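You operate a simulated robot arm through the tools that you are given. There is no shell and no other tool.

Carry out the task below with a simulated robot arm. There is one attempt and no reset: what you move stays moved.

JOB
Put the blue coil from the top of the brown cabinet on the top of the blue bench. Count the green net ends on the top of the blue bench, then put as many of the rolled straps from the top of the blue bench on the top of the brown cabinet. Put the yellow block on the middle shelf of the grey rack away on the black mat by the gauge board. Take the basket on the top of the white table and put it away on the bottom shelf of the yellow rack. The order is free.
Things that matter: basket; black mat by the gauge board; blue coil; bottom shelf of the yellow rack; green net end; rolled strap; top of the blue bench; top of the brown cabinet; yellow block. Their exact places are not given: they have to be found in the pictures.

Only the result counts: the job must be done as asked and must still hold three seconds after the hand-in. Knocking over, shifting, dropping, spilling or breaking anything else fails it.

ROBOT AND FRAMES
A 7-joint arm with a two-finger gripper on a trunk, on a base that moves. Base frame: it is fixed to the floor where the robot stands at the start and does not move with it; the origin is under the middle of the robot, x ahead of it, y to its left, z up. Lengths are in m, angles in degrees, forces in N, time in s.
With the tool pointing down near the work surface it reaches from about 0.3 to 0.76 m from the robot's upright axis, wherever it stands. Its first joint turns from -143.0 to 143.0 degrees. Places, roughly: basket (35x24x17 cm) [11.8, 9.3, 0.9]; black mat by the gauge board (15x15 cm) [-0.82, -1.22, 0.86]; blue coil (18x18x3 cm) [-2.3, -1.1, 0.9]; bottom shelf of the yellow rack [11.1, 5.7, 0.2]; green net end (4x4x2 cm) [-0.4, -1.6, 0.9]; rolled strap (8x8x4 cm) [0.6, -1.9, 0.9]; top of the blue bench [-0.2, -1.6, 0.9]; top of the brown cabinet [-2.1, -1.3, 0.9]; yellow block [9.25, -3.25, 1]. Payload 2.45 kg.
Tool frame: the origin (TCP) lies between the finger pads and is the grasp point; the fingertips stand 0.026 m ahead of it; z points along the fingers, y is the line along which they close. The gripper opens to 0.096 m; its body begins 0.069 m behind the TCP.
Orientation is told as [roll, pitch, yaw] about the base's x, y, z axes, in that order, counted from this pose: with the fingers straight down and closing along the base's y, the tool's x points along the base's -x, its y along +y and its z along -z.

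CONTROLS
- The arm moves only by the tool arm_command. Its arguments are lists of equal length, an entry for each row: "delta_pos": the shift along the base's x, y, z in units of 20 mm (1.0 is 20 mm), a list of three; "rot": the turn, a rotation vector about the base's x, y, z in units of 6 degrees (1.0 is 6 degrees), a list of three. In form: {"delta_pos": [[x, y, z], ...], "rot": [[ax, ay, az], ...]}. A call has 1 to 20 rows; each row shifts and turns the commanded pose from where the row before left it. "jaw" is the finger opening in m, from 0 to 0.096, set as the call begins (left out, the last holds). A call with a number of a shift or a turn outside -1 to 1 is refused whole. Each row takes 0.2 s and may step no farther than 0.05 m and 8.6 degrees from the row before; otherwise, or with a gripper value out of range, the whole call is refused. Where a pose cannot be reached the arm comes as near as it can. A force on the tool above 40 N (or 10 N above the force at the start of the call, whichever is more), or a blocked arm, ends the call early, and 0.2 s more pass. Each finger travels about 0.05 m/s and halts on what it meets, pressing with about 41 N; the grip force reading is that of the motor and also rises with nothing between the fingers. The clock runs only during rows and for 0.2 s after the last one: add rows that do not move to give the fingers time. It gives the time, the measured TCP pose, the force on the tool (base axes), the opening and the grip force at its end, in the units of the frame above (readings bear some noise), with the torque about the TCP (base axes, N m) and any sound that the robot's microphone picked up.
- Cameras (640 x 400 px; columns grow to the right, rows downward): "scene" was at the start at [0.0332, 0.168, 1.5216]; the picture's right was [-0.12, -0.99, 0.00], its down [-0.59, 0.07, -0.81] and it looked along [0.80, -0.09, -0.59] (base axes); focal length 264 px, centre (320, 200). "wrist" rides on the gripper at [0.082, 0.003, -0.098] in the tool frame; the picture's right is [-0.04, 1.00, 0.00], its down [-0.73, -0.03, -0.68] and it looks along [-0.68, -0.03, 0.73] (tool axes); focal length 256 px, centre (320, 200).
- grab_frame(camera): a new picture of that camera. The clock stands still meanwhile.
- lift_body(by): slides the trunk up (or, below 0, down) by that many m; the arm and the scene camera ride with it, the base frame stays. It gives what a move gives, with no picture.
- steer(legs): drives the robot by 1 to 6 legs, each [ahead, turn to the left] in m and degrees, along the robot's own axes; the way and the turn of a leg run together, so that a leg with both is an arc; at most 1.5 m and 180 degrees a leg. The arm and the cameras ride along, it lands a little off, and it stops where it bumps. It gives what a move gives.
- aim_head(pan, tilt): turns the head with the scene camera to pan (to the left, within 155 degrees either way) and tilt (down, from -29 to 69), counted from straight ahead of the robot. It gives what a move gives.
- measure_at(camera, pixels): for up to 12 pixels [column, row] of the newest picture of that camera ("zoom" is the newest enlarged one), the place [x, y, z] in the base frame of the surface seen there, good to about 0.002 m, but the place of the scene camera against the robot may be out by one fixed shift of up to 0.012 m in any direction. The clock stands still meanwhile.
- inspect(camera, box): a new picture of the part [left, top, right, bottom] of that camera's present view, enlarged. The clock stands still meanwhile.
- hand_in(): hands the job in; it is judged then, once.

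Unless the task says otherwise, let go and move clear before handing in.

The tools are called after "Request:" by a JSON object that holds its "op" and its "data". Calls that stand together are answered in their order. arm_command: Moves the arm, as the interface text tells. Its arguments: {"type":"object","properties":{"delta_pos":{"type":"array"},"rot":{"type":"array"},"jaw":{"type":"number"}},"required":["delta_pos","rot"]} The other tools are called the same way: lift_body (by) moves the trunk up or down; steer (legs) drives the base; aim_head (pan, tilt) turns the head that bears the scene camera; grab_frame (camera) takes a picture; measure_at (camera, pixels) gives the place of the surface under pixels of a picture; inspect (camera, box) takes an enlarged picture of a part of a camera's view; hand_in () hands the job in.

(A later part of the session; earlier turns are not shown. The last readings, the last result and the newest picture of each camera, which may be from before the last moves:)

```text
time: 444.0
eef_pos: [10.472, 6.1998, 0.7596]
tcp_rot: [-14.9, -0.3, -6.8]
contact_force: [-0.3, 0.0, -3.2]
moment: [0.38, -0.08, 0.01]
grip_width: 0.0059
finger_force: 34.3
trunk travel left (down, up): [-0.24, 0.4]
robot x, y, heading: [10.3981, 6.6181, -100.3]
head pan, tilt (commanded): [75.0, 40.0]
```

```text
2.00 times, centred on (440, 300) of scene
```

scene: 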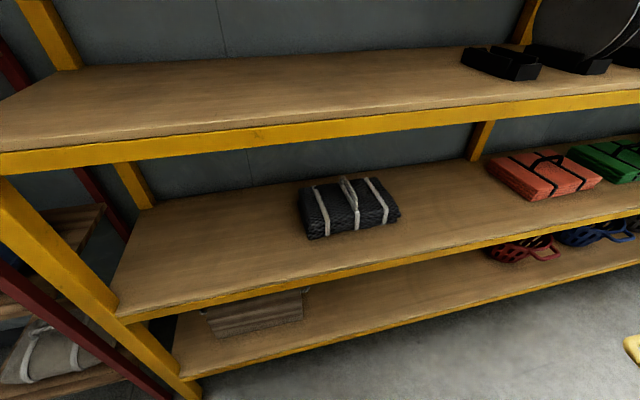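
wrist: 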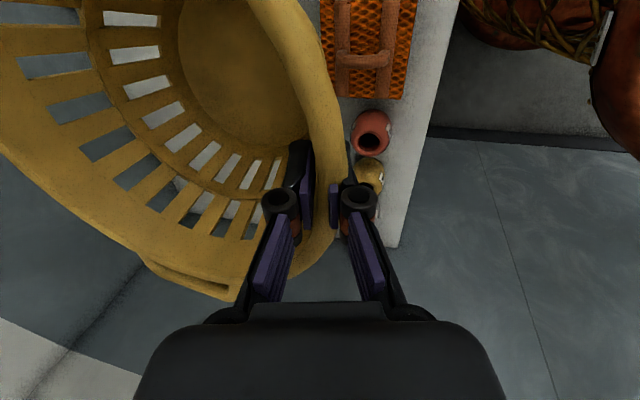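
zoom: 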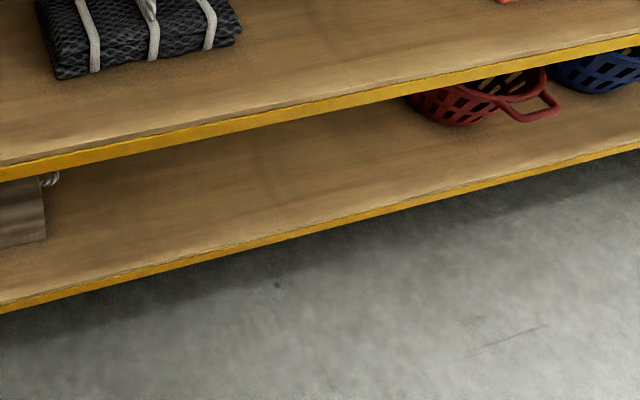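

The bottom shelf is at z≈0.255, front edge in line with the upper ones, and 0.79 m is free between crate (v end at y≈6.43) and red tub (y≈5.60); the middle is near (11.0,6.0). I'll advance 0.42 m, lower fully, then turn left toward the rack with the basket below the second shelf.

Request:
{"op": "steer", "data": {"legs": [[0.42, 0]]}}

Request:
{"op": "lift_body", "data": {"by": -0.24}}

Request:
{"op": "aim_head", "data": {"pan": 20, "tilt": 45}}

Request:
{"op": "grab_frame", "data": {"camera": "scene"}}

```text
time: 446.6
eef_pos: [10.398, 5.789, 0.7588]
tcp_rot: [-14.9, -0.2, -6.4]
contact_force: [0.7, 0.4, -4.6]
moment: [0.37, -0.06, 0.01]
grip_width: 0.006
finger_force: 34.3
trunk travel left (down, up): [-0.24, 0.4]
robot x, y, heading: [10.3239, 6.2085, -100.3]
head pan, tilt (commanded): [75.0, 40.0]
```

```text
time: 449.1
eef_pos: [10.3973, 5.7901, 0.5188]
tcp_rot: [-15.0, -0.3, -6.3]
contact_force: [0.4, 0.3, -3.5]
moment: [0.4, -0.02, 0.01]
grip_width: 0.0063
finger_force: 33.9
trunk travel left (down, up): [0.0, 0.64]
robot x, y, heading: [10.3253, 6.2101, -99.8]
head pan, tilt (commanded): [75.0, 40.0]
```

```text
time: 450.4
eef_pos: [10.3981, 5.7901, 0.5186]
tcp_rot: [-15.0, -0.2, -6.2]
contact_force: [-0.2, 1.1, -3.6]
moment: [0.38, -0.06, 0.0]
grip_width: 0.0061
finger_force: 34.2
trunk travel left (down, up): [0.0, 0.64]
robot x, y, heading: [10.3269, 6.2089, -100.0]
head pan, tilt (commanded): [20.0, 45.0]
```

```text
taken
```

scene: 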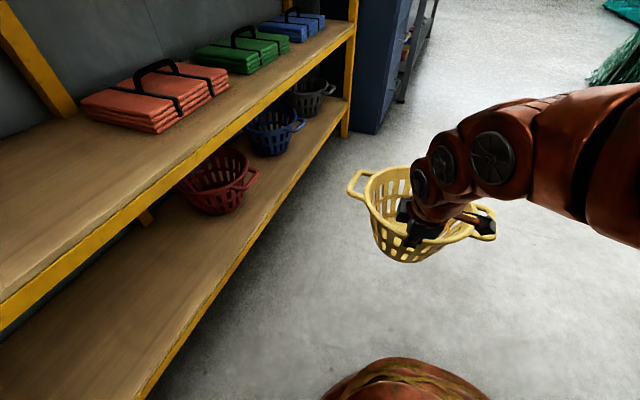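

I see red, blue and black baskets of the same kind on the bottom shelf and free wood nearer me. I'll lower the basket 8 cm more and turn left to face the free stretch.

Request:
{"op": "arm_command", "data": {"delta_pos": [[0, 0, -1], [0, 0, -1], [0, 0, -1], [0, 0, -0.8], [0, 0, 0]], "rot": [[0, 0, 0], [0, 0, 0], [0, 0, 0], [0, 0, 0], [0, 0, 0]]}}

Request:
{"op": "steer", "data": {"legs": [[0, 60]]}}

Request:
{"op": "grab_frame", "data": {"camera": "scene"}}

```text
time: 451.6
eef_pos: [10.3972, 5.7917, 0.4429]
tcp_rot: [-15.0, -0.2, -6.2]
contact_force: [0.1, 0.8, -4.3]
moment: [0.39, -0.07, 0.01]
grip_width: 0.0059
finger_force: 34.2
trunk travel left (down, up): [0.0, 0.64]
robot x, y, heading: [10.3237, 6.2049, -100.2]
head pan, tilt (commanded): [20.0, 45.0]
```

```text
time: 454.6
eef_pos: [10.7249, 6.0695, 0.4424]
tcp_rot: [-15.0, -0.2, 54.6]
contact_force: [0.7, 0.5, -3.1]
moment: [0.26, 0.28, 0.04]
grip_width: 0.006
finger_force: 33.7
trunk travel left (down, up): [0.0, 0.64]
robot x, y, heading: [10.3286, 6.2081, -39.2]
head pan, tilt (commanded): [20.0, 45.0]
```

```text
taken
```

scene: 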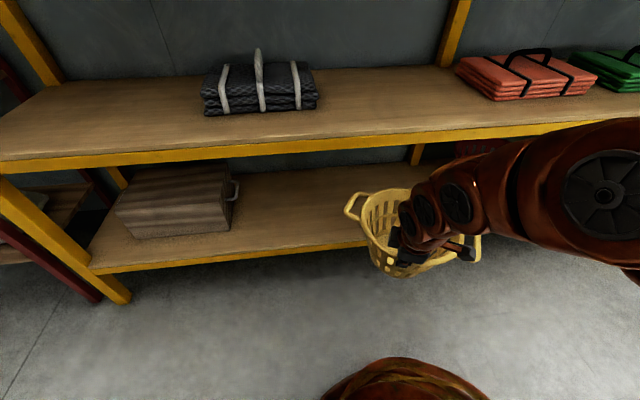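

The basket now hangs before the free stretch, rim at the shelf mouth. I'll finish the turn (22° more) so the gripper points straight into the rack.

Request:
{"op": "steer", "data": {"legs": [[0, 22]]}}

Request:
{"op": "aim_head", "data": {"pan": 20, "tilt": 40}}

Request:
{"op": "grab_frame", "data": {"camera": "scene"}}

Request:
{"op": "grab_frame", "data": {"camera": "wrist"}}

```text
time: 456.2
eef_pos: [10.7491, 6.2327, 0.442]
tcp_rot: [-15.0, -0.3, 77.2]
contact_force: [-0.7, 0.0, -4.5]
moment: [0.12, 0.38, 0.04]
grip_width: 0.0062
finger_force: 34.2
trunk travel left (down, up): [0.0, 0.64]
robot x, y, heading: [10.3226, 6.2088, -16.6]
head pan, tilt (commanded): [20.0, 45.0]
```

```text
time: 456.9
eef_pos: [10.7489, 6.2313, 0.443]
tcp_rot: [-15.1, -0.2, 77.2]
contact_force: [0.1, 0.3, -2.8]
moment: [0.08, 0.35, -0.02]
grip_width: 0.0062
finger_force: 34.2
trunk travel left (down, up): [0.0, 0.64]
robot x, y, heading: [10.3232, 6.2049, -16.6]
head pan, tilt (commanded): [20.0, 40.0]
```

```text
taken
```

scene: 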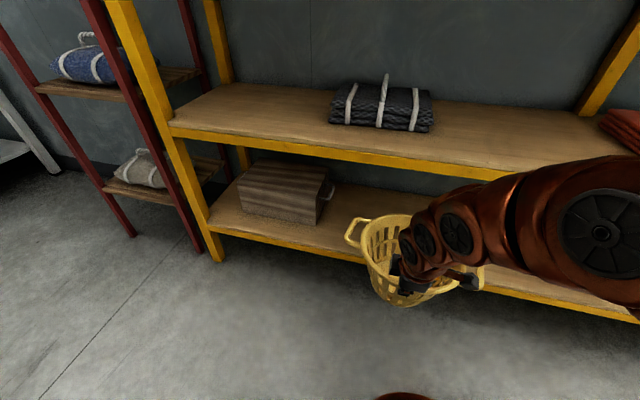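

```text
taken
```

wrist: 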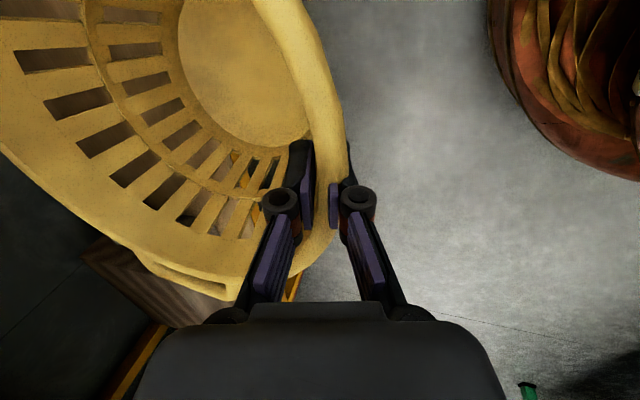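

The basket is lined up beside the crate. I'll measure gripper, wrist links and shelf edges to see how far it can go in.

Request:
{"op": "measure_at", "data": {"camera": "scene", "pixels": [[400, 245], [412, 235], [420, 210], [410, 290], [475, 282], [425, 195], [405, 262], [440, 170], [440, 178], [490, 290], [365, 225], [330, 185]]}}

Request:
{"op": "inspect", "data": {"camera": "scene", "box": [320, 140, 520, 320]}}

```text
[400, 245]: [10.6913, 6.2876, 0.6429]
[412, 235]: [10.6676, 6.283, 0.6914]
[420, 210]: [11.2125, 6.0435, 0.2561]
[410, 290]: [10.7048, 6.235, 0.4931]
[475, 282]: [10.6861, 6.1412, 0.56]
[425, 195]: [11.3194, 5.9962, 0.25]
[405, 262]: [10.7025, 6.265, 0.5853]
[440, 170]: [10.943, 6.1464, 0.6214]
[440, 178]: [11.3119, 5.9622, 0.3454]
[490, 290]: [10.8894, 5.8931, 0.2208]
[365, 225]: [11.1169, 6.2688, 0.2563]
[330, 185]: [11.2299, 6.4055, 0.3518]
```

```text
2.22 times, centred on (420, 230) of scene
```

zoom: 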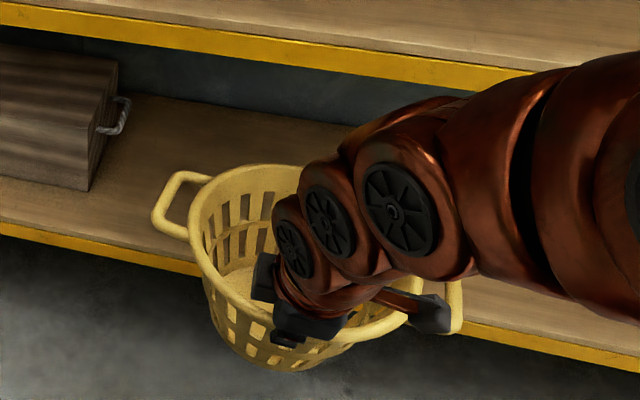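

Wrist far side is about level with the TCP in depth at the second shelf's height, so the TCP may go to about 4 cm before the shelf's front plane—enough for the basket's base to sit fully on the shelf. I'll shift 12 cm sideways, then 16 cm in, keeping 4 cm above the shelf.

Request:
{"op": "arm_command", "data": {"delta_pos": [[-0.223, -0.992, 0], [-0.223, -0.992, 0], [-0.223, -0.992, 0], [-0.223, -0.992, 0], [-0.223, -0.992, 0], [-0.223, -0.992, 0], [0, 0, 0]], "rot": [[0, 0, 0], [0, 0, 0], [0, 0, 0], [0, 0, 0], [0, 0, 0], [0, 0, 0], [0, 0, 0]]}}

Request:
{"op": "arm_command", "data": {"delta_pos": [[0.9875, -0.2225, 0], [0.9875, -0.2225, 0], [0.9875, -0.2225, 0], [0.9875, -0.2225, 0], [0.9875, -0.2225, 0], [0, 0, 0]], "rot": [[0, 0, 0], [0, 0, 0], [0, 0, 0], [0, 0, 0], [0, 0, 0], [0, 0, 0]]}}

Request:
{"op": "grab_frame", "data": {"camera": "scene"}}

Request:
{"op": "grab_frame", "data": {"camera": "wrist"}}

```text
time: 458.5
eef_pos: [10.7204, 6.1142, 0.4412]
tcp_rot: [-15.1, -0.2, 77.2]
contact_force: [0.6, 0.1, -4.3]
moment: [0.09, 0.36, -0.01]
grip_width: 0.006
finger_force: 34.7
trunk travel left (down, up): [0.0, 0.64]
robot x, y, heading: [10.3257, 6.2086, -16.6]
head pan, tilt (commanded): [20.0, 40.0]
```

```text
time: 459.9
eef_pos: [10.8191, 6.0911, 0.4428]
tcp_rot: [-14.9, -0.2, 77.2]
contact_force: [0.6, -0.2, -3.8]
moment: [0.08, 0.39, 0.01]
grip_width: 0.0061
finger_force: 34.7
trunk travel left (down, up): [0.0, 0.64]
robot x, y, heading: [10.323, 6.2073, -16.5]
head pan, tilt (commanded): [20.0, 40.0]
```

```text
taken
```

scene: 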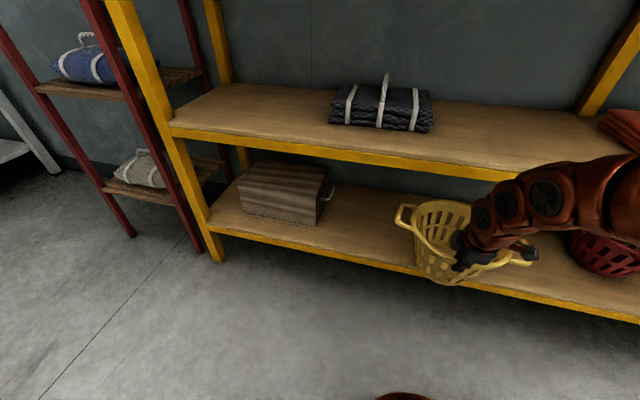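

```text
taken
```

wrist: 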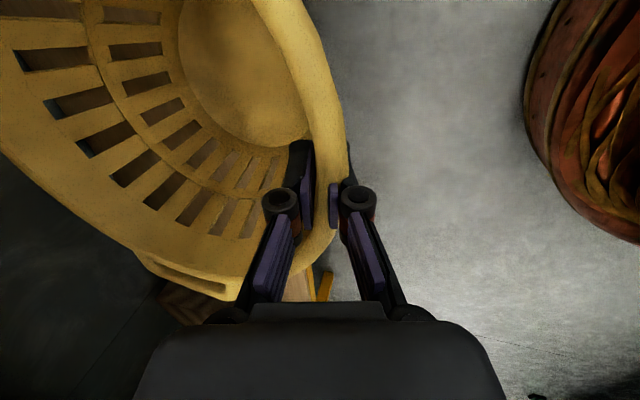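

The red basket's left rim shows at about (572,240). I'll check the distance between it and my basket's right handle.

Request:
{"op": "measure_at", "data": {"camera": "scene", "pixels": [[575, 240], [585, 262], [568, 238], [400, 213], [405, 207], [510, 255], [515, 262], [470, 285], [440, 280], [440, 205], [450, 170], [325, 195]]}}

Request:
{"op": "inspect", "data": {"camera": "scene", "box": [380, 150, 640, 310]}}

```text
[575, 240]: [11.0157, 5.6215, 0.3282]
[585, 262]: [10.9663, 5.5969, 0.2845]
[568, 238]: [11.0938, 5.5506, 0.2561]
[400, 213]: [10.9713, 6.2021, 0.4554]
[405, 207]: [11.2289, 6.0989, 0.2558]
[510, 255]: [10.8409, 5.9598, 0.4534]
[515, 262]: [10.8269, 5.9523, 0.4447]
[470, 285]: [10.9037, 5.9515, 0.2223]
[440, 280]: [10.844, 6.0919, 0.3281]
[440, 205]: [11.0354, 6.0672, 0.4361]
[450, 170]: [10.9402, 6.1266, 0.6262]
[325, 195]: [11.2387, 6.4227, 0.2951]
```

```text
2.46 times, centred on (510, 230) of scene
```

zoom: 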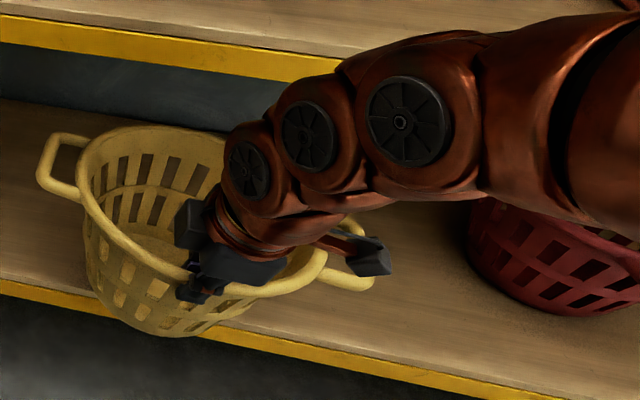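

There is over 20 cm on both sides. I'll go the last 6 cm in and check the wrist against the second shelf's edge.

Request:
{"op": "arm_command", "data": {"delta_pos": [[1.0, -0.225, 0], [1.0, -0.225, 0], [1.0, -0.225, 0], [0, 0, 0]], "rot": [[0, 0, 0], [0, 0, 0], [0, 0, 0], [0, 0, 0]]}}

Request:
{"op": "grab_frame", "data": {"camera": "scene"}}

Request:
{"op": "inspect", "data": {"camera": "scene", "box": [380, 150, 580, 310]}}

```text
time: 460.9
eef_pos: [10.8789, 6.0769, 0.4398]
tcp_rot: [-14.9, -0.2, 77.2]
contact_force: [0.4, 0.7, -2.3]
moment: [0.1, 0.35, -0.01]
grip_width: 0.0061
finger_force: 33.7
trunk travel left (down, up): [0.0, 0.64]
robot x, y, heading: [10.329, 6.2074, -16.6]
head pan, tilt (commanded): [20.0, 40.0]
```

```text
taken
```

scene: 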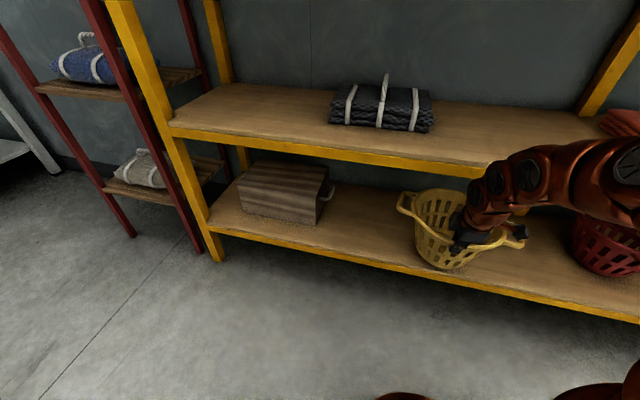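

```text
2.50 times, centred on (480, 230) of scene
```

zoom: 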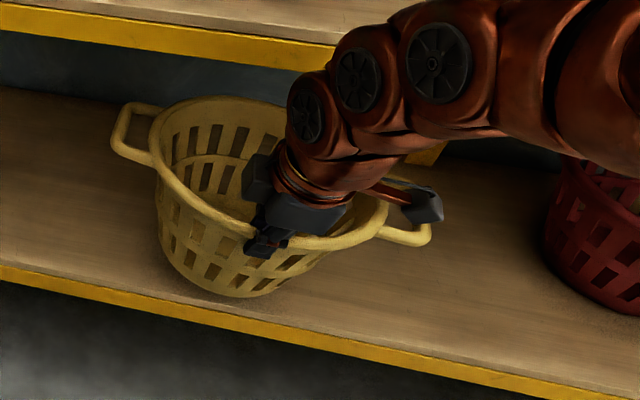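

The basket's base is over the shelf and nothing touches (forces unchanged). I'll lower it gently to contact.

Request:
{"op": "arm_command", "data": {"delta_pos": [[0, 0, -0.5], [0, 0, -0.5], [0, 0, -0.4], [0, 0, -0.2], [0, 0, -0.1], [0, 0, 0]], "rot": [[0, 0, 0], [0, 0, 0], [0, 0, 0], [0, 0, 0], [0, 0, 0], [0, 0, 0]]}}

```text
time: 462.3
eef_pos: [10.8801, 6.0781, 0.4071]
tcp_rot: [-15.0, -0.2, 77.1]
contact_force: [-0.7, 0.3, 1.7]
moment: [-0.12, -0.01, 0.02]
grip_width: 0.0065
finger_force: 33.7
trunk travel left (down, up): [0.0, 0.64]
robot x, y, heading: [10.3233, 6.2023, -16.7]
head pan, tilt (commanded): [20.0, 40.0]
```

The shelf now carries the basket (force +1.7 N, moment ~0). I'll open the jaw and withdraw up and back along the tool axis.

Request:
{"op": "arm_command", "data": {"delta_pos": [[0, 0, 0], [0, 0, 0], [0, 0, 0]], "rot": [[0, 0, 0], [0, 0, 0], [0, 0, 0]], "jaw": 0.045}}

Request:
{"op": "arm_command", "data": {"delta_pos": [[-0.2525, 0.0568, 0.966], [-0.2525, 0.0568, 0.966], [-0.2525, 0.0568, 0.966], [-0.2525, 0.0568, 0.966], [0, 0, 0]], "rot": [[0, 0, 0], [0, 0, 0], [0, 0, 0], [0, 0, 0], [0, 0, 0]]}}

Request:
{"op": "grab_frame", "data": {"camera": "scene"}}

Request:
{"op": "grab_frame", "data": {"camera": "wrist"}}

```text
time: 463.1
eef_pos: [10.8806, 6.0784, 0.4081]
tcp_rot: [-15.0, -0.3, 77.3]
contact_force: [0.6, 0.9, 0.4]
moment: [-0.02, -0.02, 0.05]
grip_width: 0.0451
finger_force: 0.0
trunk travel left (down, up): [0.0, 0.64]
robot x, y, heading: [10.3263, 6.2089, -16.6]
head pan, tilt (commanded): [20.0, 40.0]
```

```text
time: 464.3
eef_pos: [10.8598, 6.0827, 0.4857]
tcp_rot: [-15.0, -0.3, 77.1]
contact_force: [0.0, -0.4, -0.2]
moment: [0.01, 0.01, 0.01]
grip_width: 0.0451
finger_force: 0.2
trunk travel left (down, up): [0.0, 0.64]
robot x, y, heading: [10.328, 6.2103, -16.7]
head pan, tilt (commanded): [20.0, 40.0]
```

```text
taken
```

scene: 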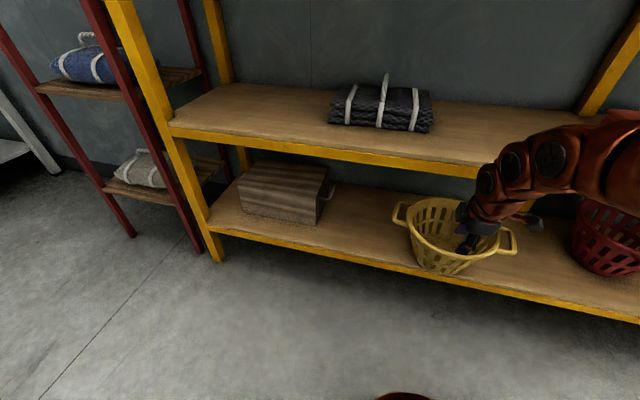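

```text
taken
```

wrist: 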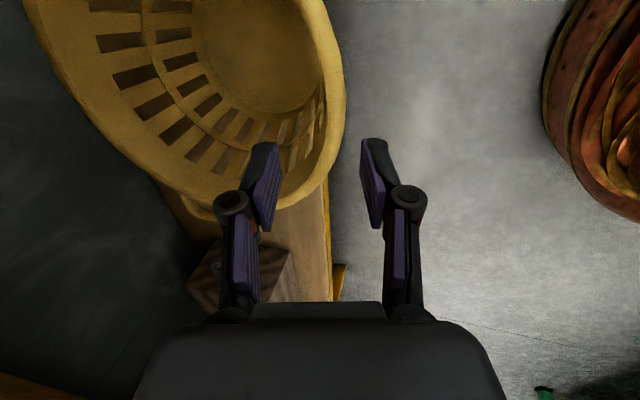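

The basket stands on the shelf by itself. Its base is close to the front edge, so I'll push it about 9 cm further in with closed fingertips at low height, tool tilted to 40° to stay clear of the shelf above. First I retract, tilt and lower in front of it.

Request:
{"op": "arm_command", "data": {"delta_pos": [[-0.854, 0.192, 0], [-0.854, 0.192, 0], [-0.854, 0.192, 0], [-0.854, 0.192, 0], [0, 0, 0]], "rot": [[0, 0, 0], [0, 0, 0], [0, 0, 0], [0, 0, 0], [0, 0, 0]], "jaw": 0.0}}

Request:
{"op": "arm_command", "data": {"delta_pos": [[0, 0, -0.88], [0, 0, -0.88], [0, 0, -0.88], [0, 0, -0.88], [0, 0, -0.88], [0, 0, -0.88], [0, 0, -0.88], [0, 0, -0.88], [0, 0, 0]], "rot": [[-0.183, -0.8136, 0], [-0.183, -0.8136, 0], [-0.183, -0.8136, 0], [-0.183, -0.8136, 0], [-0.183, -0.8136, 0], [0, 0, 0], [0, 0, 0], [0, 0, 0], [0, 0, 0]]}}

Request:
{"op": "grab_frame", "data": {"camera": "scene"}}

Request:
{"op": "grab_frame", "data": {"camera": "wrist"}}

```text
time: 465.5
eef_pos: [10.7914, 6.0986, 0.4862]
tcp_rot: [-15.0, -0.2, 77.2]
contact_force: [-0.5, -0.3, -0.1]
moment: [0.0, 0.01, -0.01]
grip_width: 0.0002
finger_force: 28.4
trunk travel left (down, up): [0.0, 0.64]
robot x, y, heading: [10.3258, 6.2108, -16.6]
head pan, tilt (commanded): [20.0, 40.0]
```

```text
time: 467.5
eef_pos: [10.8543, 6.0823, 0.3763]
tcp_rot: [-39.9, -0.2, 77.3]
contact_force: [0.3, 0.3, 0.4]
moment: [-0.01, -0.03, -0.01]
grip_width: 0.0
finger_force: 28.7
out of reach, approached as far as the arm can: row 4, 5, 6, 7, 8
trunk travel left (down, up): [0.0, 0.64]
robot x, y, heading: [10.3274, 6.2112, -16.6]
head pan, tilt (commanded): [20.0, 40.0]
```

```text
taken
```

scene: 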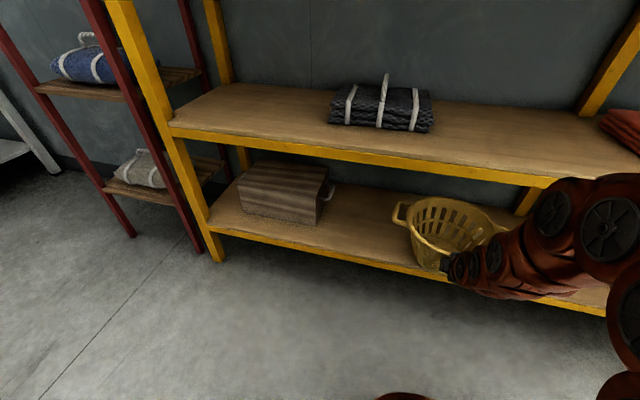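

```text
taken
```

wrist: 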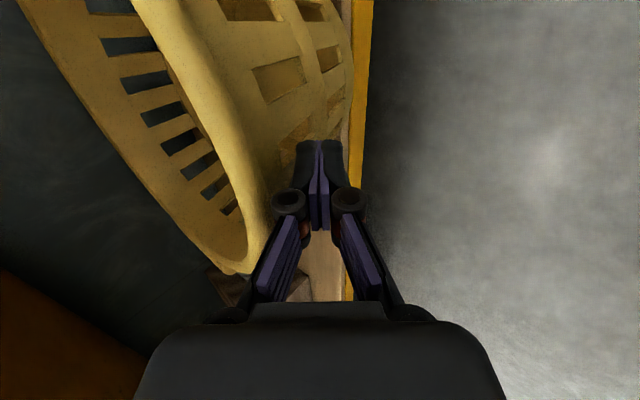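

The arm couldn't fold that close, so it sits at (10.854,6.082,0.376) just short of the basket, untouched (no force). I'll try to lower 3 cm so the tip pushes low on the wall.

Request:
{"op": "arm_command", "data": {"delta_pos": [[0, 0, -0.5], [0, 0, -0.5], [0, 0, -0.5], [0, 0, 0]], "rot": [[0, 0, 0], [0, 0, 0], [0, 0, 0], [0, 0, 0]]}}

Request:
{"op": "grab_frame", "data": {"camera": "wrist"}}

```text
time: 468.5
eef_pos: [10.8624, 6.0808, 0.3482]
tcp_rot: [-39.9, -0.2, 77.3]
contact_force: [-0.7, 0.2, 0.2]
moment: [-0.03, -0.03, 0.0]
grip_width: 0.0003
finger_force: 28.4
out of reach, approached as far as the arm can: row 1, 2
trunk travel left (down, up): [0.0, 0.64]
robot x, y, heading: [10.3288, 6.2085, -16.7]
head pan, tilt (commanded): [20.0, 40.0]
```

```text
taken
```

wrist: 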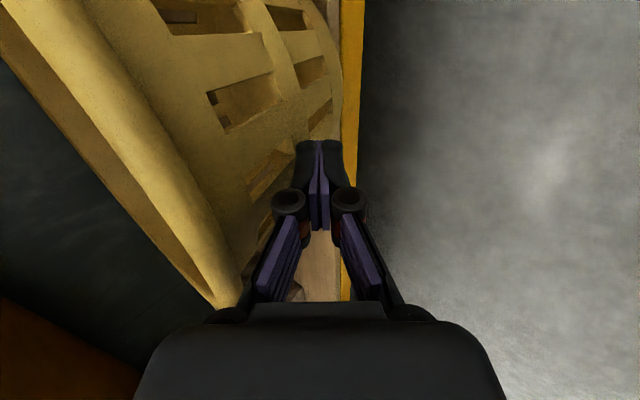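

The tip is about 2 cm short of the wall at z≈0.33, centred on the basket. I'll push slowly, 1 cm per row, and check midway.

Request:
{"op": "arm_command", "data": {"delta_pos": [[0.4878, -0.1098, 0], [0.4878, -0.1098, 0], [0.4878, -0.1098, 0], [0.4878, -0.1098, 0], [0.4878, -0.1098, 0], [0, 0, 0]], "rot": [[0, 0, 0], [0, 0, 0], [0, 0, 0], [0, 0, 0], [0, 0, 0], [0, 0, 0]]}}

Request:
{"op": "grab_frame", "data": {"camera": "scene"}}

Request:
{"op": "grab_frame", "data": {"camera": "wrist"}}

```text
time: 469.9
eef_pos: [10.9077, 6.0722, 0.3467]
tcp_rot: [-40.0, -0.3, 77.2]
contact_force: [-1.2, 0.3, -0.6]
moment: [0.0, 0.02, 0.0]
grip_width: 0.0
finger_force: 28.8
trunk travel left (down, up): [0.0, 0.64]
robot x, y, heading: [10.3246, 6.209, -16.8]
head pan, tilt (commanded): [20.0, 40.0]
```

```text
taken
```

scene: 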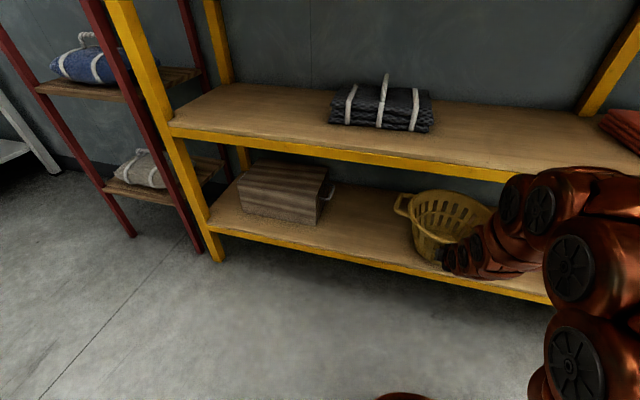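

```text
taken
```

wrist: 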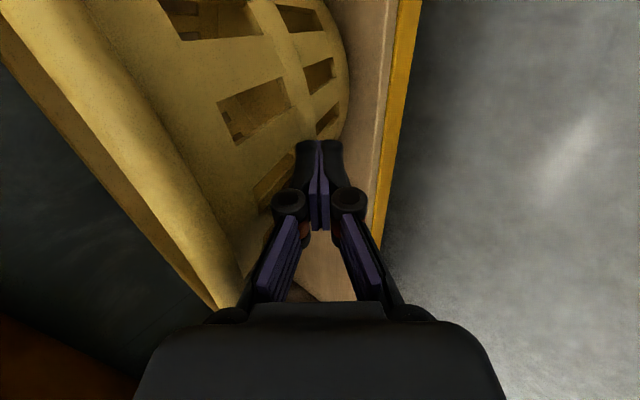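

The basket is sliding level ahead of the tip (force ~1 N). I'll push another 6 cm.

Request:
{"op": "arm_command", "data": {"delta_pos": [[0.4878, -0.1098, 0], [0.4878, -0.1098, 0], [0.4878, -0.1098, 0], [0.4878, -0.1098, 0], [0.4878, -0.1098, 0], [0.4878, -0.1098, 0], [0, 0, 0]], "rot": [[0, 0, 0], [0, 0, 0], [0, 0, 0], [0, 0, 0], [0, 0, 0], [0, 0, 0], [0, 0, 0]]}}

Request:
{"op": "grab_frame", "data": {"camera": "scene"}}

Request:
{"op": "grab_frame", "data": {"camera": "wrist"}}

```text
time: 471.5
eef_pos: [10.9672, 6.0556, 0.3468]
tcp_rot: [-39.9, -0.2, 77.3]
contact_force: [-0.8, -0.3, 0.9]
moment: [-0.02, 0.01, -0.03]
grip_width: 0.0
finger_force: 28.4
trunk travel left (down, up): [0.0, 0.64]
robot x, y, heading: [10.3251, 6.2069, -16.4]
head pan, tilt (commanded): [20.0, 40.0]
```

```text
taken
```

scene: 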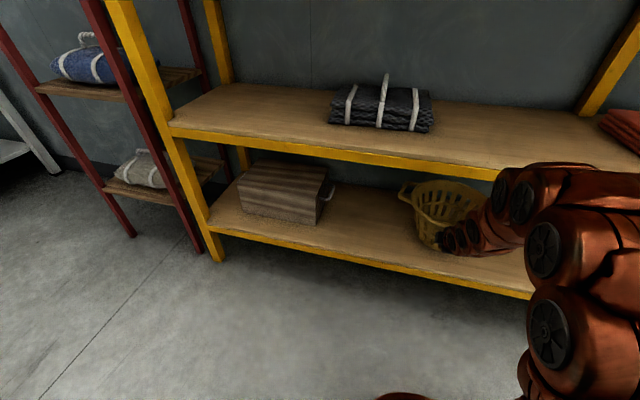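

```text
taken
```

wrist: 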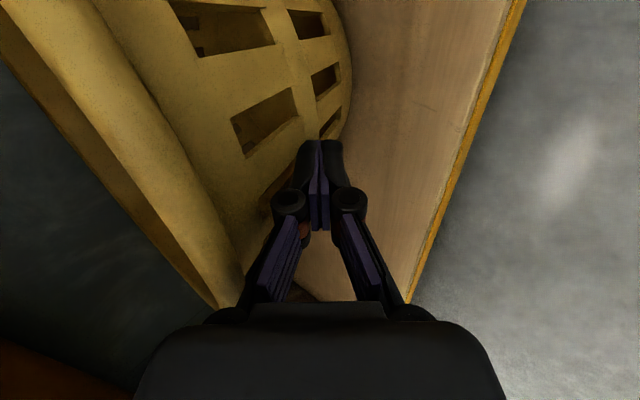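

The basket now stands well inside the shelf, upright between crate and red basket. I'll back the tool out, level the wrist and retract.

Request:
{"op": "arm_command", "data": {"delta_pos": [[-1.0, 0.225, 0], [-1.0, 0.225, 0], [-1.0, 0.225, 0], [-1.0, 0.225, 0], [-1.0, 0.225, 0], [-1.0, 0.225, 0.5], [-1.0, 0.225, 0.5], [-1.0, 0.225, 0.5], [-1.0, 0.225, 0.5], [-1.0, 0.225, 0.5], [0, 0, 0]], "rot": [[0, 0, 0], [0, 0, 0], [0, 0, 0], [0, 0, 0], [0, 0, 0], [0.183, 0.8136, 0], [0.183, 0.8136, 0], [0.183, 0.8136, 0], [0.183, 0.8136, 0], [0.183, 0.8136, 0], [0, 0, 0]]}}

Request:
{"op": "grab_frame", "data": {"camera": "scene"}}

Request:
{"op": "inspect", "data": {"camera": "scene", "box": [340, 140, 560, 300]}}

```text
time: 473.9
eef_pos: [10.7672, 6.1037, 0.3985]
tcp_rot: [-14.9, -0.2, 77.2]
contact_force: [0.9, -0.6, -0.1]
moment: [-0.01, 0.0, -0.01]
grip_width: 0.0
finger_force: 28.7
trunk travel left (down, up): [0.0, 0.64]
robot x, y, heading: [10.326, 6.2087, -16.8]
head pan, tilt (commanded): [20.0, 40.0]
```

```text
taken
```

scene: 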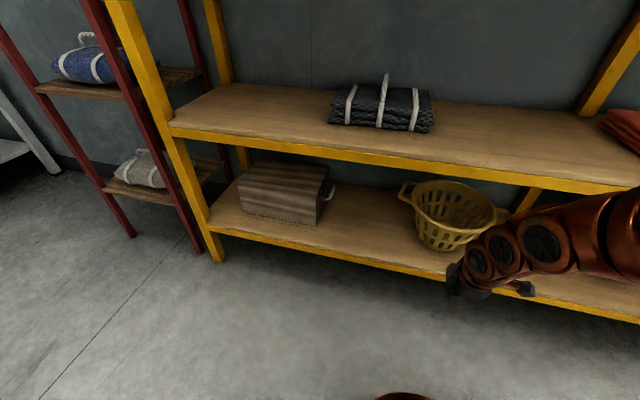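

```text
2.50 times, centred on (450, 220) of scene
```

zoom: 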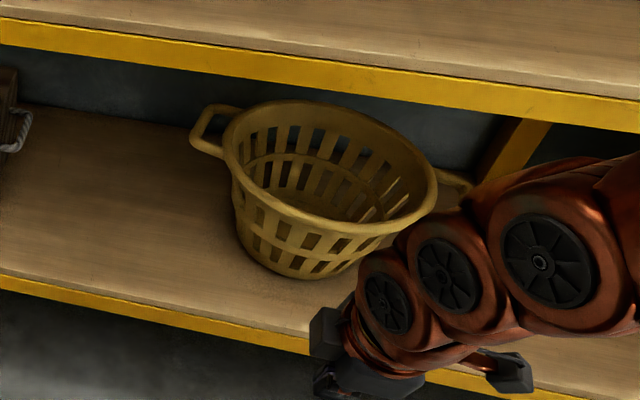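

The basket rests squarely on the bottom shelf, clear of its neighbours. I'll turn away from the rack, raise the trunk and drive back toward the grey rack.

Request:
{"op": "steer", "data": {"legs": [[0, -85]]}}

Request:
{"op": "lift_body", "data": {"by": 0.4}}

Request:
{"op": "lift_body", "data": {"by": 0.24}}

Request:
{"op": "aim_head", "data": {"pan": 0, "tilt": 20}}

Request:
{"op": "grab_frame", "data": {"camera": "scene"}}

```text
time: 477.8
eef_pos: [10.2785, 5.7551, 0.3983]
tcp_rot: [-15.0, -0.2, -5.3]
contact_force: [0.4, 0.5, -0.6]
moment: [-0.01, -0.01, -0.03]
grip_width: 0.0
finger_force: 28.7
trunk travel left (down, up): [0.0, 0.64]
robot x, y, heading: [10.3269, 6.2081, -99.4]
head pan, tilt (commanded): [20.0, 40.0]
```

```text
time: 481.6
eef_pos: [10.278, 5.7563, 0.7992]
tcp_rot: [-14.9, -0.2, -5.4]
contact_force: [-0.1, 0.0, 0.2]
moment: [-0.02, -0.01, -0.02]
grip_width: 0.0001
finger_force: 27.8
trunk travel left (down, up): [-0.4, 0.24]
robot x, y, heading: [10.3267, 6.2105, -99.4]
head pan, tilt (commanded): [20.0, 40.0]
```

```text
time: 484.1
eef_pos: [10.2788, 5.7567, 1.0391]
tcp_rot: [-15.0, -0.2, -5.5]
contact_force: [-0.2, 0.0, -0.4]
moment: [0.02, -0.02, 0.0]
grip_width: 0.0001
finger_force: 28.2
trunk travel left (down, up): [-0.64, 0.0]
robot x, y, heading: [10.3241, 6.2075, -99.4]
head pan, tilt (commanded): [20.0, 40.0]
```

```text
time: 485.0
eef_pos: [10.278, 5.7571, 1.0378]
tcp_rot: [-15.0, -0.2, -5.4]
contact_force: [-0.5, 0.1, -0.8]
moment: [-0.02, 0.01, -0.01]
grip_width: 0.0001
finger_force: 29.0
trunk travel left (down, up): [-0.64, 0.0]
robot x, y, heading: [10.3259, 6.2059, -99.2]
head pan, tilt (commanded): [0.0, 20.0]
```

```text
taken
```

scene: 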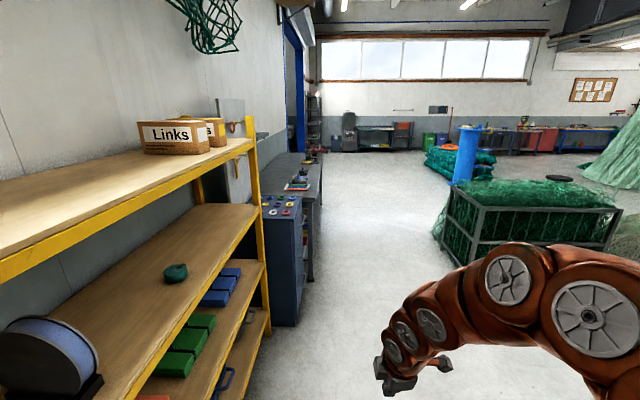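

The way back along the racks is open. I'll straighten to the room axis and drive in stages.

Request:
{"op": "steer", "data": {"legs": [[0, -3.5], [1.5, 0], [1.5, 0]]}}

```text
time: 499.9
eef_pos: [9.6001, 2.8113, 1.0392]
tcp_rot: [-15.1, -0.1, -8.0]
contact_force: [0.2, -0.2, -0.8]
moment: [0.01, -0.01, -0.03]
grip_width: 0.0
finger_force: 28.7
trunk travel left (down, up): [-0.64, 0.0]
robot x, y, heading: [9.6646, 3.2625, -101.6]
head pan, tilt (commanded): [0.0, 20.0]
```

On line at (9.66,3.26). Continuing 4.4 m toward the grey rack.

Request:
{"op": "steer", "data": {"legs": [[1.5, 0], [1.5, 0], [1.3, 0]]}}

Request:
{"op": "aim_head", "data": {"pan": 40, "tilt": 25}}

Request:
{"op": "grab_frame", "data": {"camera": "scene"}}

```text
time: 520.6
eef_pos: [8.8236, -1.4248, 1.038]
tcp_rot: [-15.0, -0.2, -6.6]
contact_force: [0.6, 0.2, -0.1]
moment: [-0.01, -0.01, -0.01]
grip_width: 0.0
finger_force: 28.6
trunk travel left (down, up): [-0.64, 0.0]
robot x, y, heading: [8.8813, -0.974, -100.4]
head pan, tilt (commanded): [0.0, 20.0]
```

```text
time: 521.6
eef_pos: [8.8248, -1.4261, 1.0382]
tcp_rot: [-15.0, -0.2, -6.5]
contact_force: [-0.1, 1.2, 0.4]
moment: [0.01, -0.02, 0.01]
grip_width: 0.0001
finger_force: 28.8
trunk travel left (down, up): [-0.64, 0.0]
robot x, y, heading: [8.8803, -0.977, -100.5]
head pan, tilt (commanded): [40.0, 25.0]
```

```text
taken
```

scene: 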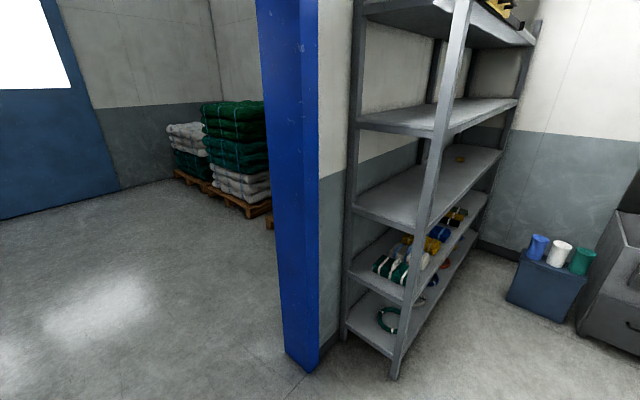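

The rack's front is free; a blue chest with cups stands to its right. I'll measure the block, the chest and the rack.

Request:
{"op": "measure_at", "data": {"camera": "scene", "pixels": [[460, 159], [458, 163], [507, 299], [558, 322], [582, 335], [395, 378], [480, 247], [415, 215], [500, 150], [450, 170], [440, 128], [510, 102]]}}

Request:
{"op": "inspect", "data": {"camera": "scene", "box": [400, 110, 560, 210]}}

```text
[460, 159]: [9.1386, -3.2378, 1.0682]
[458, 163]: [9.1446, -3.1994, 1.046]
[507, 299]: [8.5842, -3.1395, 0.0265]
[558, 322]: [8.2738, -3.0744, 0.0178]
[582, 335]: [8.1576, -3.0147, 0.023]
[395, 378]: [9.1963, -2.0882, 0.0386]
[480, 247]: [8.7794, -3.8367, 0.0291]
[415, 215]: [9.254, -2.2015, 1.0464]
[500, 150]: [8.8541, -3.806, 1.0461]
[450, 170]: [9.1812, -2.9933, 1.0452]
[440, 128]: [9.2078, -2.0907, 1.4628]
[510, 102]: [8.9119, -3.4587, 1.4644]
```

```text
4.00 times, centred on (480, 160) of scene
```

zoom: 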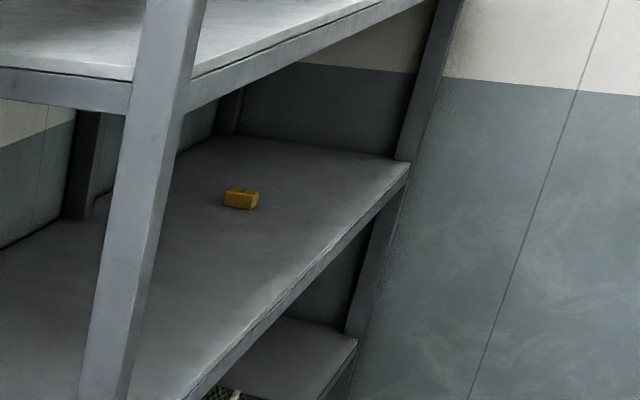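

The block is at (9.14,-3.24), about 2.5 cm tall, some 8 cm behind the shelf's front edge. I'll enlarge it for its orientation.

Request:
{"op": "inspect", "data": {"camera": "scene", "box": [444, 147, 476, 171]}}

Request:
{"op": "measure_at", "data": {"camera": "zoom", "pixels": [[200, 210], [330, 180], [420, 240], [320, 260], [320, 330], [440, 310], [200, 290], [240, 190]]}}

```text
16.00 times, centred on (460, 159) of scene
```

zoom: 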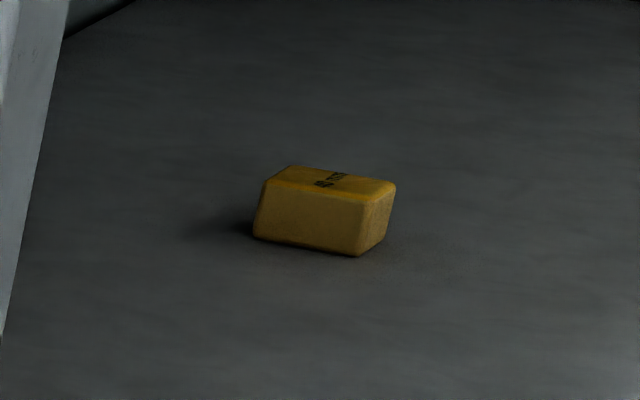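

```text
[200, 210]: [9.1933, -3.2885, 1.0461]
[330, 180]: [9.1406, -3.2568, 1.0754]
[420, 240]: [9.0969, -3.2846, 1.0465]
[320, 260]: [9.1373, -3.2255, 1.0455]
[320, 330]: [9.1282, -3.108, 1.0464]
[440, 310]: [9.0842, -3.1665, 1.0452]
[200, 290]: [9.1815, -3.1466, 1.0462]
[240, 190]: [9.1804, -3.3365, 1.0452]
```

I'll measure the block's corners.

Request:
{"op": "measure_at", "data": {"camera": "zoom", "pixels": [[260, 233], [355, 250], [384, 232], [268, 186], [362, 202], [390, 190], [294, 170], [310, 215], [372, 215]]}}

```text
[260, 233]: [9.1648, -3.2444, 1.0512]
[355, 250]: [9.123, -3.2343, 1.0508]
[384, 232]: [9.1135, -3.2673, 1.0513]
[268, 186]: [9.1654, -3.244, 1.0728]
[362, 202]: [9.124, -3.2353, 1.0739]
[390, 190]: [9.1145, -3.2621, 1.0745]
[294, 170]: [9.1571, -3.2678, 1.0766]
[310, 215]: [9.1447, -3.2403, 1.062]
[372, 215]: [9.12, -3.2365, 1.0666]
```

The block is about 4×3×3 cm, aligned with the room axes, centre ≈ (9.139,-3.255). I'll level the wrist and turn it back to straight, then drive to about (8.72,-2.75) in front of the rack.

Request:
{"op": "arm_command", "data": {"delta_pos": [[0, 0, 0.8], [0, 0, 0.8], [0, 0, 0.8], [0, 0, 0.8], [0, 0, 0.8], [0, 0, 0.8], [0, 0, 0.8], [0, 0, 0.8], [0, 0, 0.8], [0, 0, 0.8], [0, 0, 0], [0, 0, 0], [0, 0, 0], [0, 0, 0], [0, 0, 0], [0, 0, 0], [0, 0, 0], [0, 0, 0], [0, 0, 0], [0, 0, 0]], "rot": [[0.828, -0.094, 0], [0.828, -0.094, 0], [0.828, -0.094, 0], [0, 0, -0.98], [0, 0, -0.98], [0, 0, -0.98], [0, 0, -0.98], [0, 0, -0.98], [0, 0, -0.98], [0, 0, -0.98], [0, 0, -0.98], [0, 0, -0.98], [0, 0, -0.98], [0, 0, -0.98], [0, 0, -0.98], [0, 0, -0.98], [0, 0, -0.98], [0, 0, -0.98], [0, 0, -0.98], [0, 0, 0]], "jaw": 0.07}}

Request:
{"op": "steer", "data": {"legs": [[0, 4], [0.9, 0]]}}

Request:
{"op": "aim_head", "data": {"pan": 30, "tilt": 35}}

Request:
{"op": "grab_frame", "data": {"camera": "scene"}}

```text
time: 525.8
eef_pos: [8.8248, -1.4269, 1.1981]
tcp_rot: [0.0, -0.1, -100.8]
contact_force: [-0.1, 0.3, 0.4]
moment: [-0.01, -0.01, -0.01]
grip_width: 0.0701
finger_force: 0.0
trunk travel left (down, up): [-0.64, 0.0]
robot x, y, heading: [8.8826, -0.9715, -100.6]
head pan, tilt (commanded): [40.0, 25.0]
```

```text
time: 531.0
eef_pos: [8.757, -2.3059, 1.1978]
tcp_rot: [0.0, -0.2, -96.8]
contact_force: [-0.6, -0.3, 0.6]
moment: [-0.02, -0.03, 0.0]
grip_width: 0.0701
finger_force: 0.0
trunk travel left (down, up): [-0.64, 0.0]
robot x, y, heading: [8.7833, -1.8544, -96.2]
head pan, tilt (commanded): [40.0, 25.0]
```

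```text
time: 531.7
eef_pos: [8.7552, -2.3047, 1.1969]
tcp_rot: [0.0, -0.2, -96.8]
contact_force: [-0.1, 0.1, 0.2]
moment: [0.01, 0.01, 0.03]
grip_width: 0.07
finger_force: 0.1
trunk travel left (down, up): [-0.64, 0.0]
robot x, y, heading: [8.7773, -1.8486, -96.4]
head pan, tilt (commanded): [30.0, 35.0]
```

```text
taken
```

scene: 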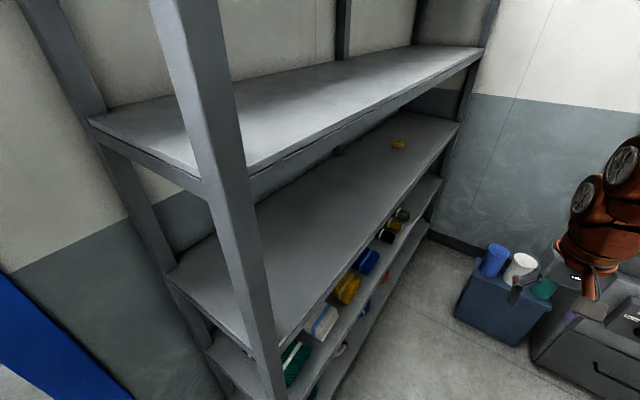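

The route is clear; I'll go 0.9 m further and turn left toward the block.

Request:
{"op": "steer", "data": {"legs": [[0.9, 0], [0, 50]]}}

Request:
{"op": "aim_head", "data": {"pan": 10, "tilt": 40}}

Request:
{"op": "grab_frame", "data": {"camera": "scene"}}

Request:
{"op": "grab_frame", "data": {"camera": "wrist"}}

```text
time: 538.4
eef_pos: [8.9035, -3.0421, 1.1758]
tcp_rot: [-6.0, 10.4, -29.8]
contact_force: [-4.8, 30.0, -7.9]
moment: [-2.82, -0.34, 0.59]
grip_width: 0.0702
finger_force: 0.1
trunk travel left (down, up): [-0.64, 0.0]
robot x, y, heading: [8.7577, -2.8655, -78.0]
head pan, tilt (commanded): [30.0, 35.0]
stopped in leg 2: the robot was blocked; the commanded pose is now the measured one
```

```text
time: 539.3
eef_pos: [8.9232, -3.0039, 1.1188]
tcp_rot: [-16.0, 17.2, -36.7]
contact_force: [0.4, -1.5, -0.5]
moment: [0.1, 0.02, -0.05]
grip_width: 0.0699
finger_force: 0.1
trunk travel left (down, up): [-0.64, 0.0]
robot x, y, heading: [8.7291, -2.7795, -65.2]
head pan, tilt (commanded): [10.0, 40.0]
```

```text
taken
```

scene: 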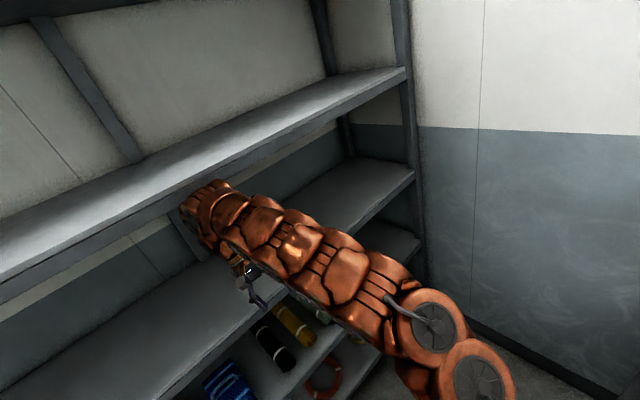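

```text
taken
```

wrist: 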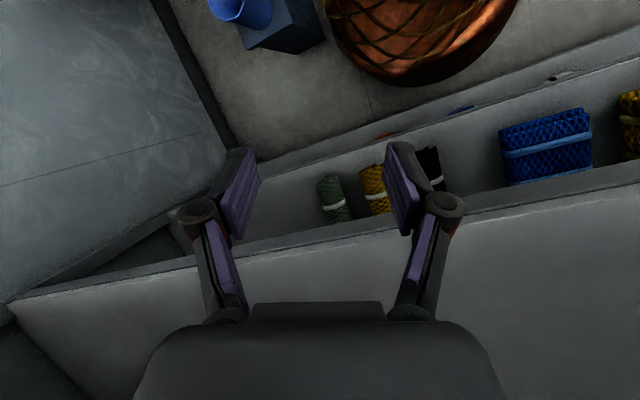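

My turn was blocked: the arm's wrist met the edge of the shelf above (around pixel 200,195). I'll turn back right to free it and then check that nothing moved.

Request:
{"op": "steer", "data": {"legs": [[0, -20]]}}

Request:
{"op": "grab_frame", "data": {"camera": "scene"}}

```text
time: 540.0
eef_pos: [9.1726, -2.903, 1.0172]
tcp_rot: [-8.9, -3.6, -57.7]
contact_force: [86.2, -140.8, 280.0]
moment: [13.38, -15.27, -11.81]
grip_width: 0.098
finger_force: 3.0
trunk travel left (down, up): [-0.64, 0.0]
robot x, y, heading: [8.6831, -2.7074, -50.8]
head pan, tilt (commanded): [10.0, 40.0]
stopped in leg 1: the robot was blocked; the commanded pose is now the measured one
```

```text
taken
```

scene: 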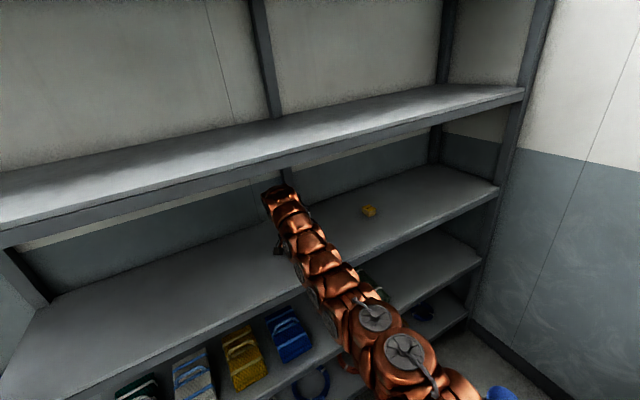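

The base swung on left as the arm slipped under the upper shelf, and the fingertips now press on the middle shelf (z 1.017, 280 N). I'll relieve that at once by raising the tool slightly.

Request:
{"op": "arm_command", "data": {"delta_pos": [[0, 0, 0.3], [0, 0, 0.3]], "rot": [[0, 0, 0], [0, 0, 0]]}}

```text
time: 540.3
eef_pos: [9.2075, -3.028, 1.0742]
tcp_rot: [-12.2, -19.8, -53.2]
contact_force: [-13.1, -62.5, 20.2]
moment: [5.94, -1.27, 0.89]
grip_width: 0.0954
finger_force: 0.8
trunk travel left (down, up): [-0.64, 0.0]
robot x, y, heading: [8.7096, -2.7544, -66.4]
head pan, tilt (commanded): [10.0, 40.0]
stopped in row 1: the arm was blocked; the commanded pose is now the measured one
```

The arm is still in contact (−62 N sideways). I'll look through both cameras before doing anything more.

Request:
{"op": "grab_frame", "data": {"camera": "scene"}}

Request:
{"op": "grab_frame", "data": {"camera": "wrist"}}

```text
taken
```

scene: 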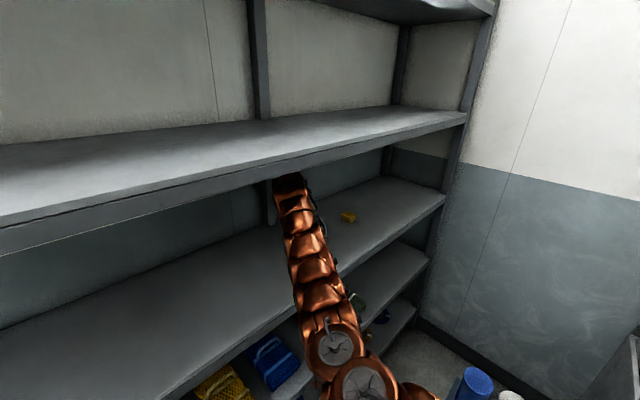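

```text
taken
```

wrist: 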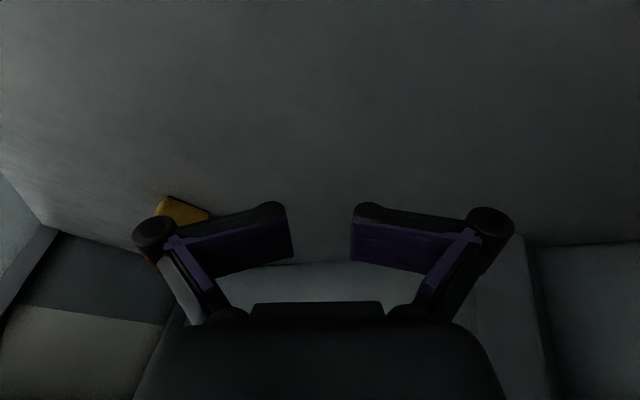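

The hand is wedged between the two shelves with the block just off its left knuckle (182,210). I'll hold still for a moment to see the settled state.

Request:
{"op": "arm_command", "data": {"delta_pos": [[0, 0, 0]], "rot": [[0, 0, 0]]}}

Request:
{"op": "grab_frame", "data": {"camera": "scene"}}

Request:
{"op": "grab_frame", "data": {"camera": "wrist"}}

```text
time: 540.6
eef_pos: [9.4308, -2.9064, 1.1329]
tcp_rot: [-16.8, -22.1, -21.6]
contact_force: [-188.1, 115.1, -170.5]
moment: [-15.65, -12.97, 8.21]
grip_width: 0.0847
finger_force: 1.0
trunk travel left (down, up): [-0.64, 0.0]
robot x, y, heading: [8.6892, -2.7149, -69.9]
head pan, tilt (commanded): [10.0, 40.0]
stopped in row 1: the force on the tool passed its limit at 164 N (the readings are from after the stop); the commanded pose is now the measured one
```

```text
taken
```

scene: 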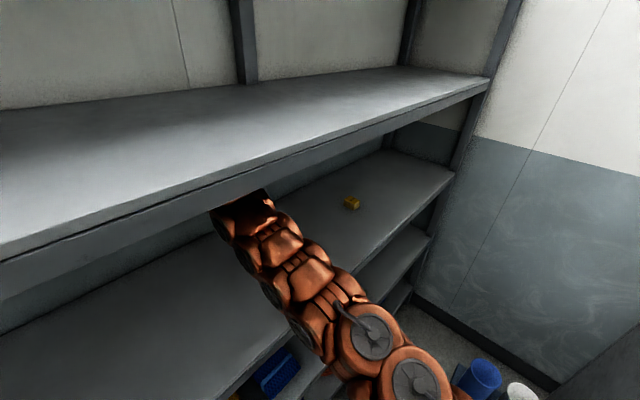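

```text
taken
```

wrist: 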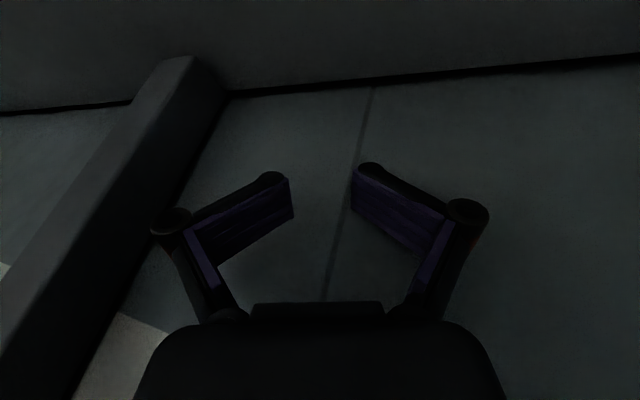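

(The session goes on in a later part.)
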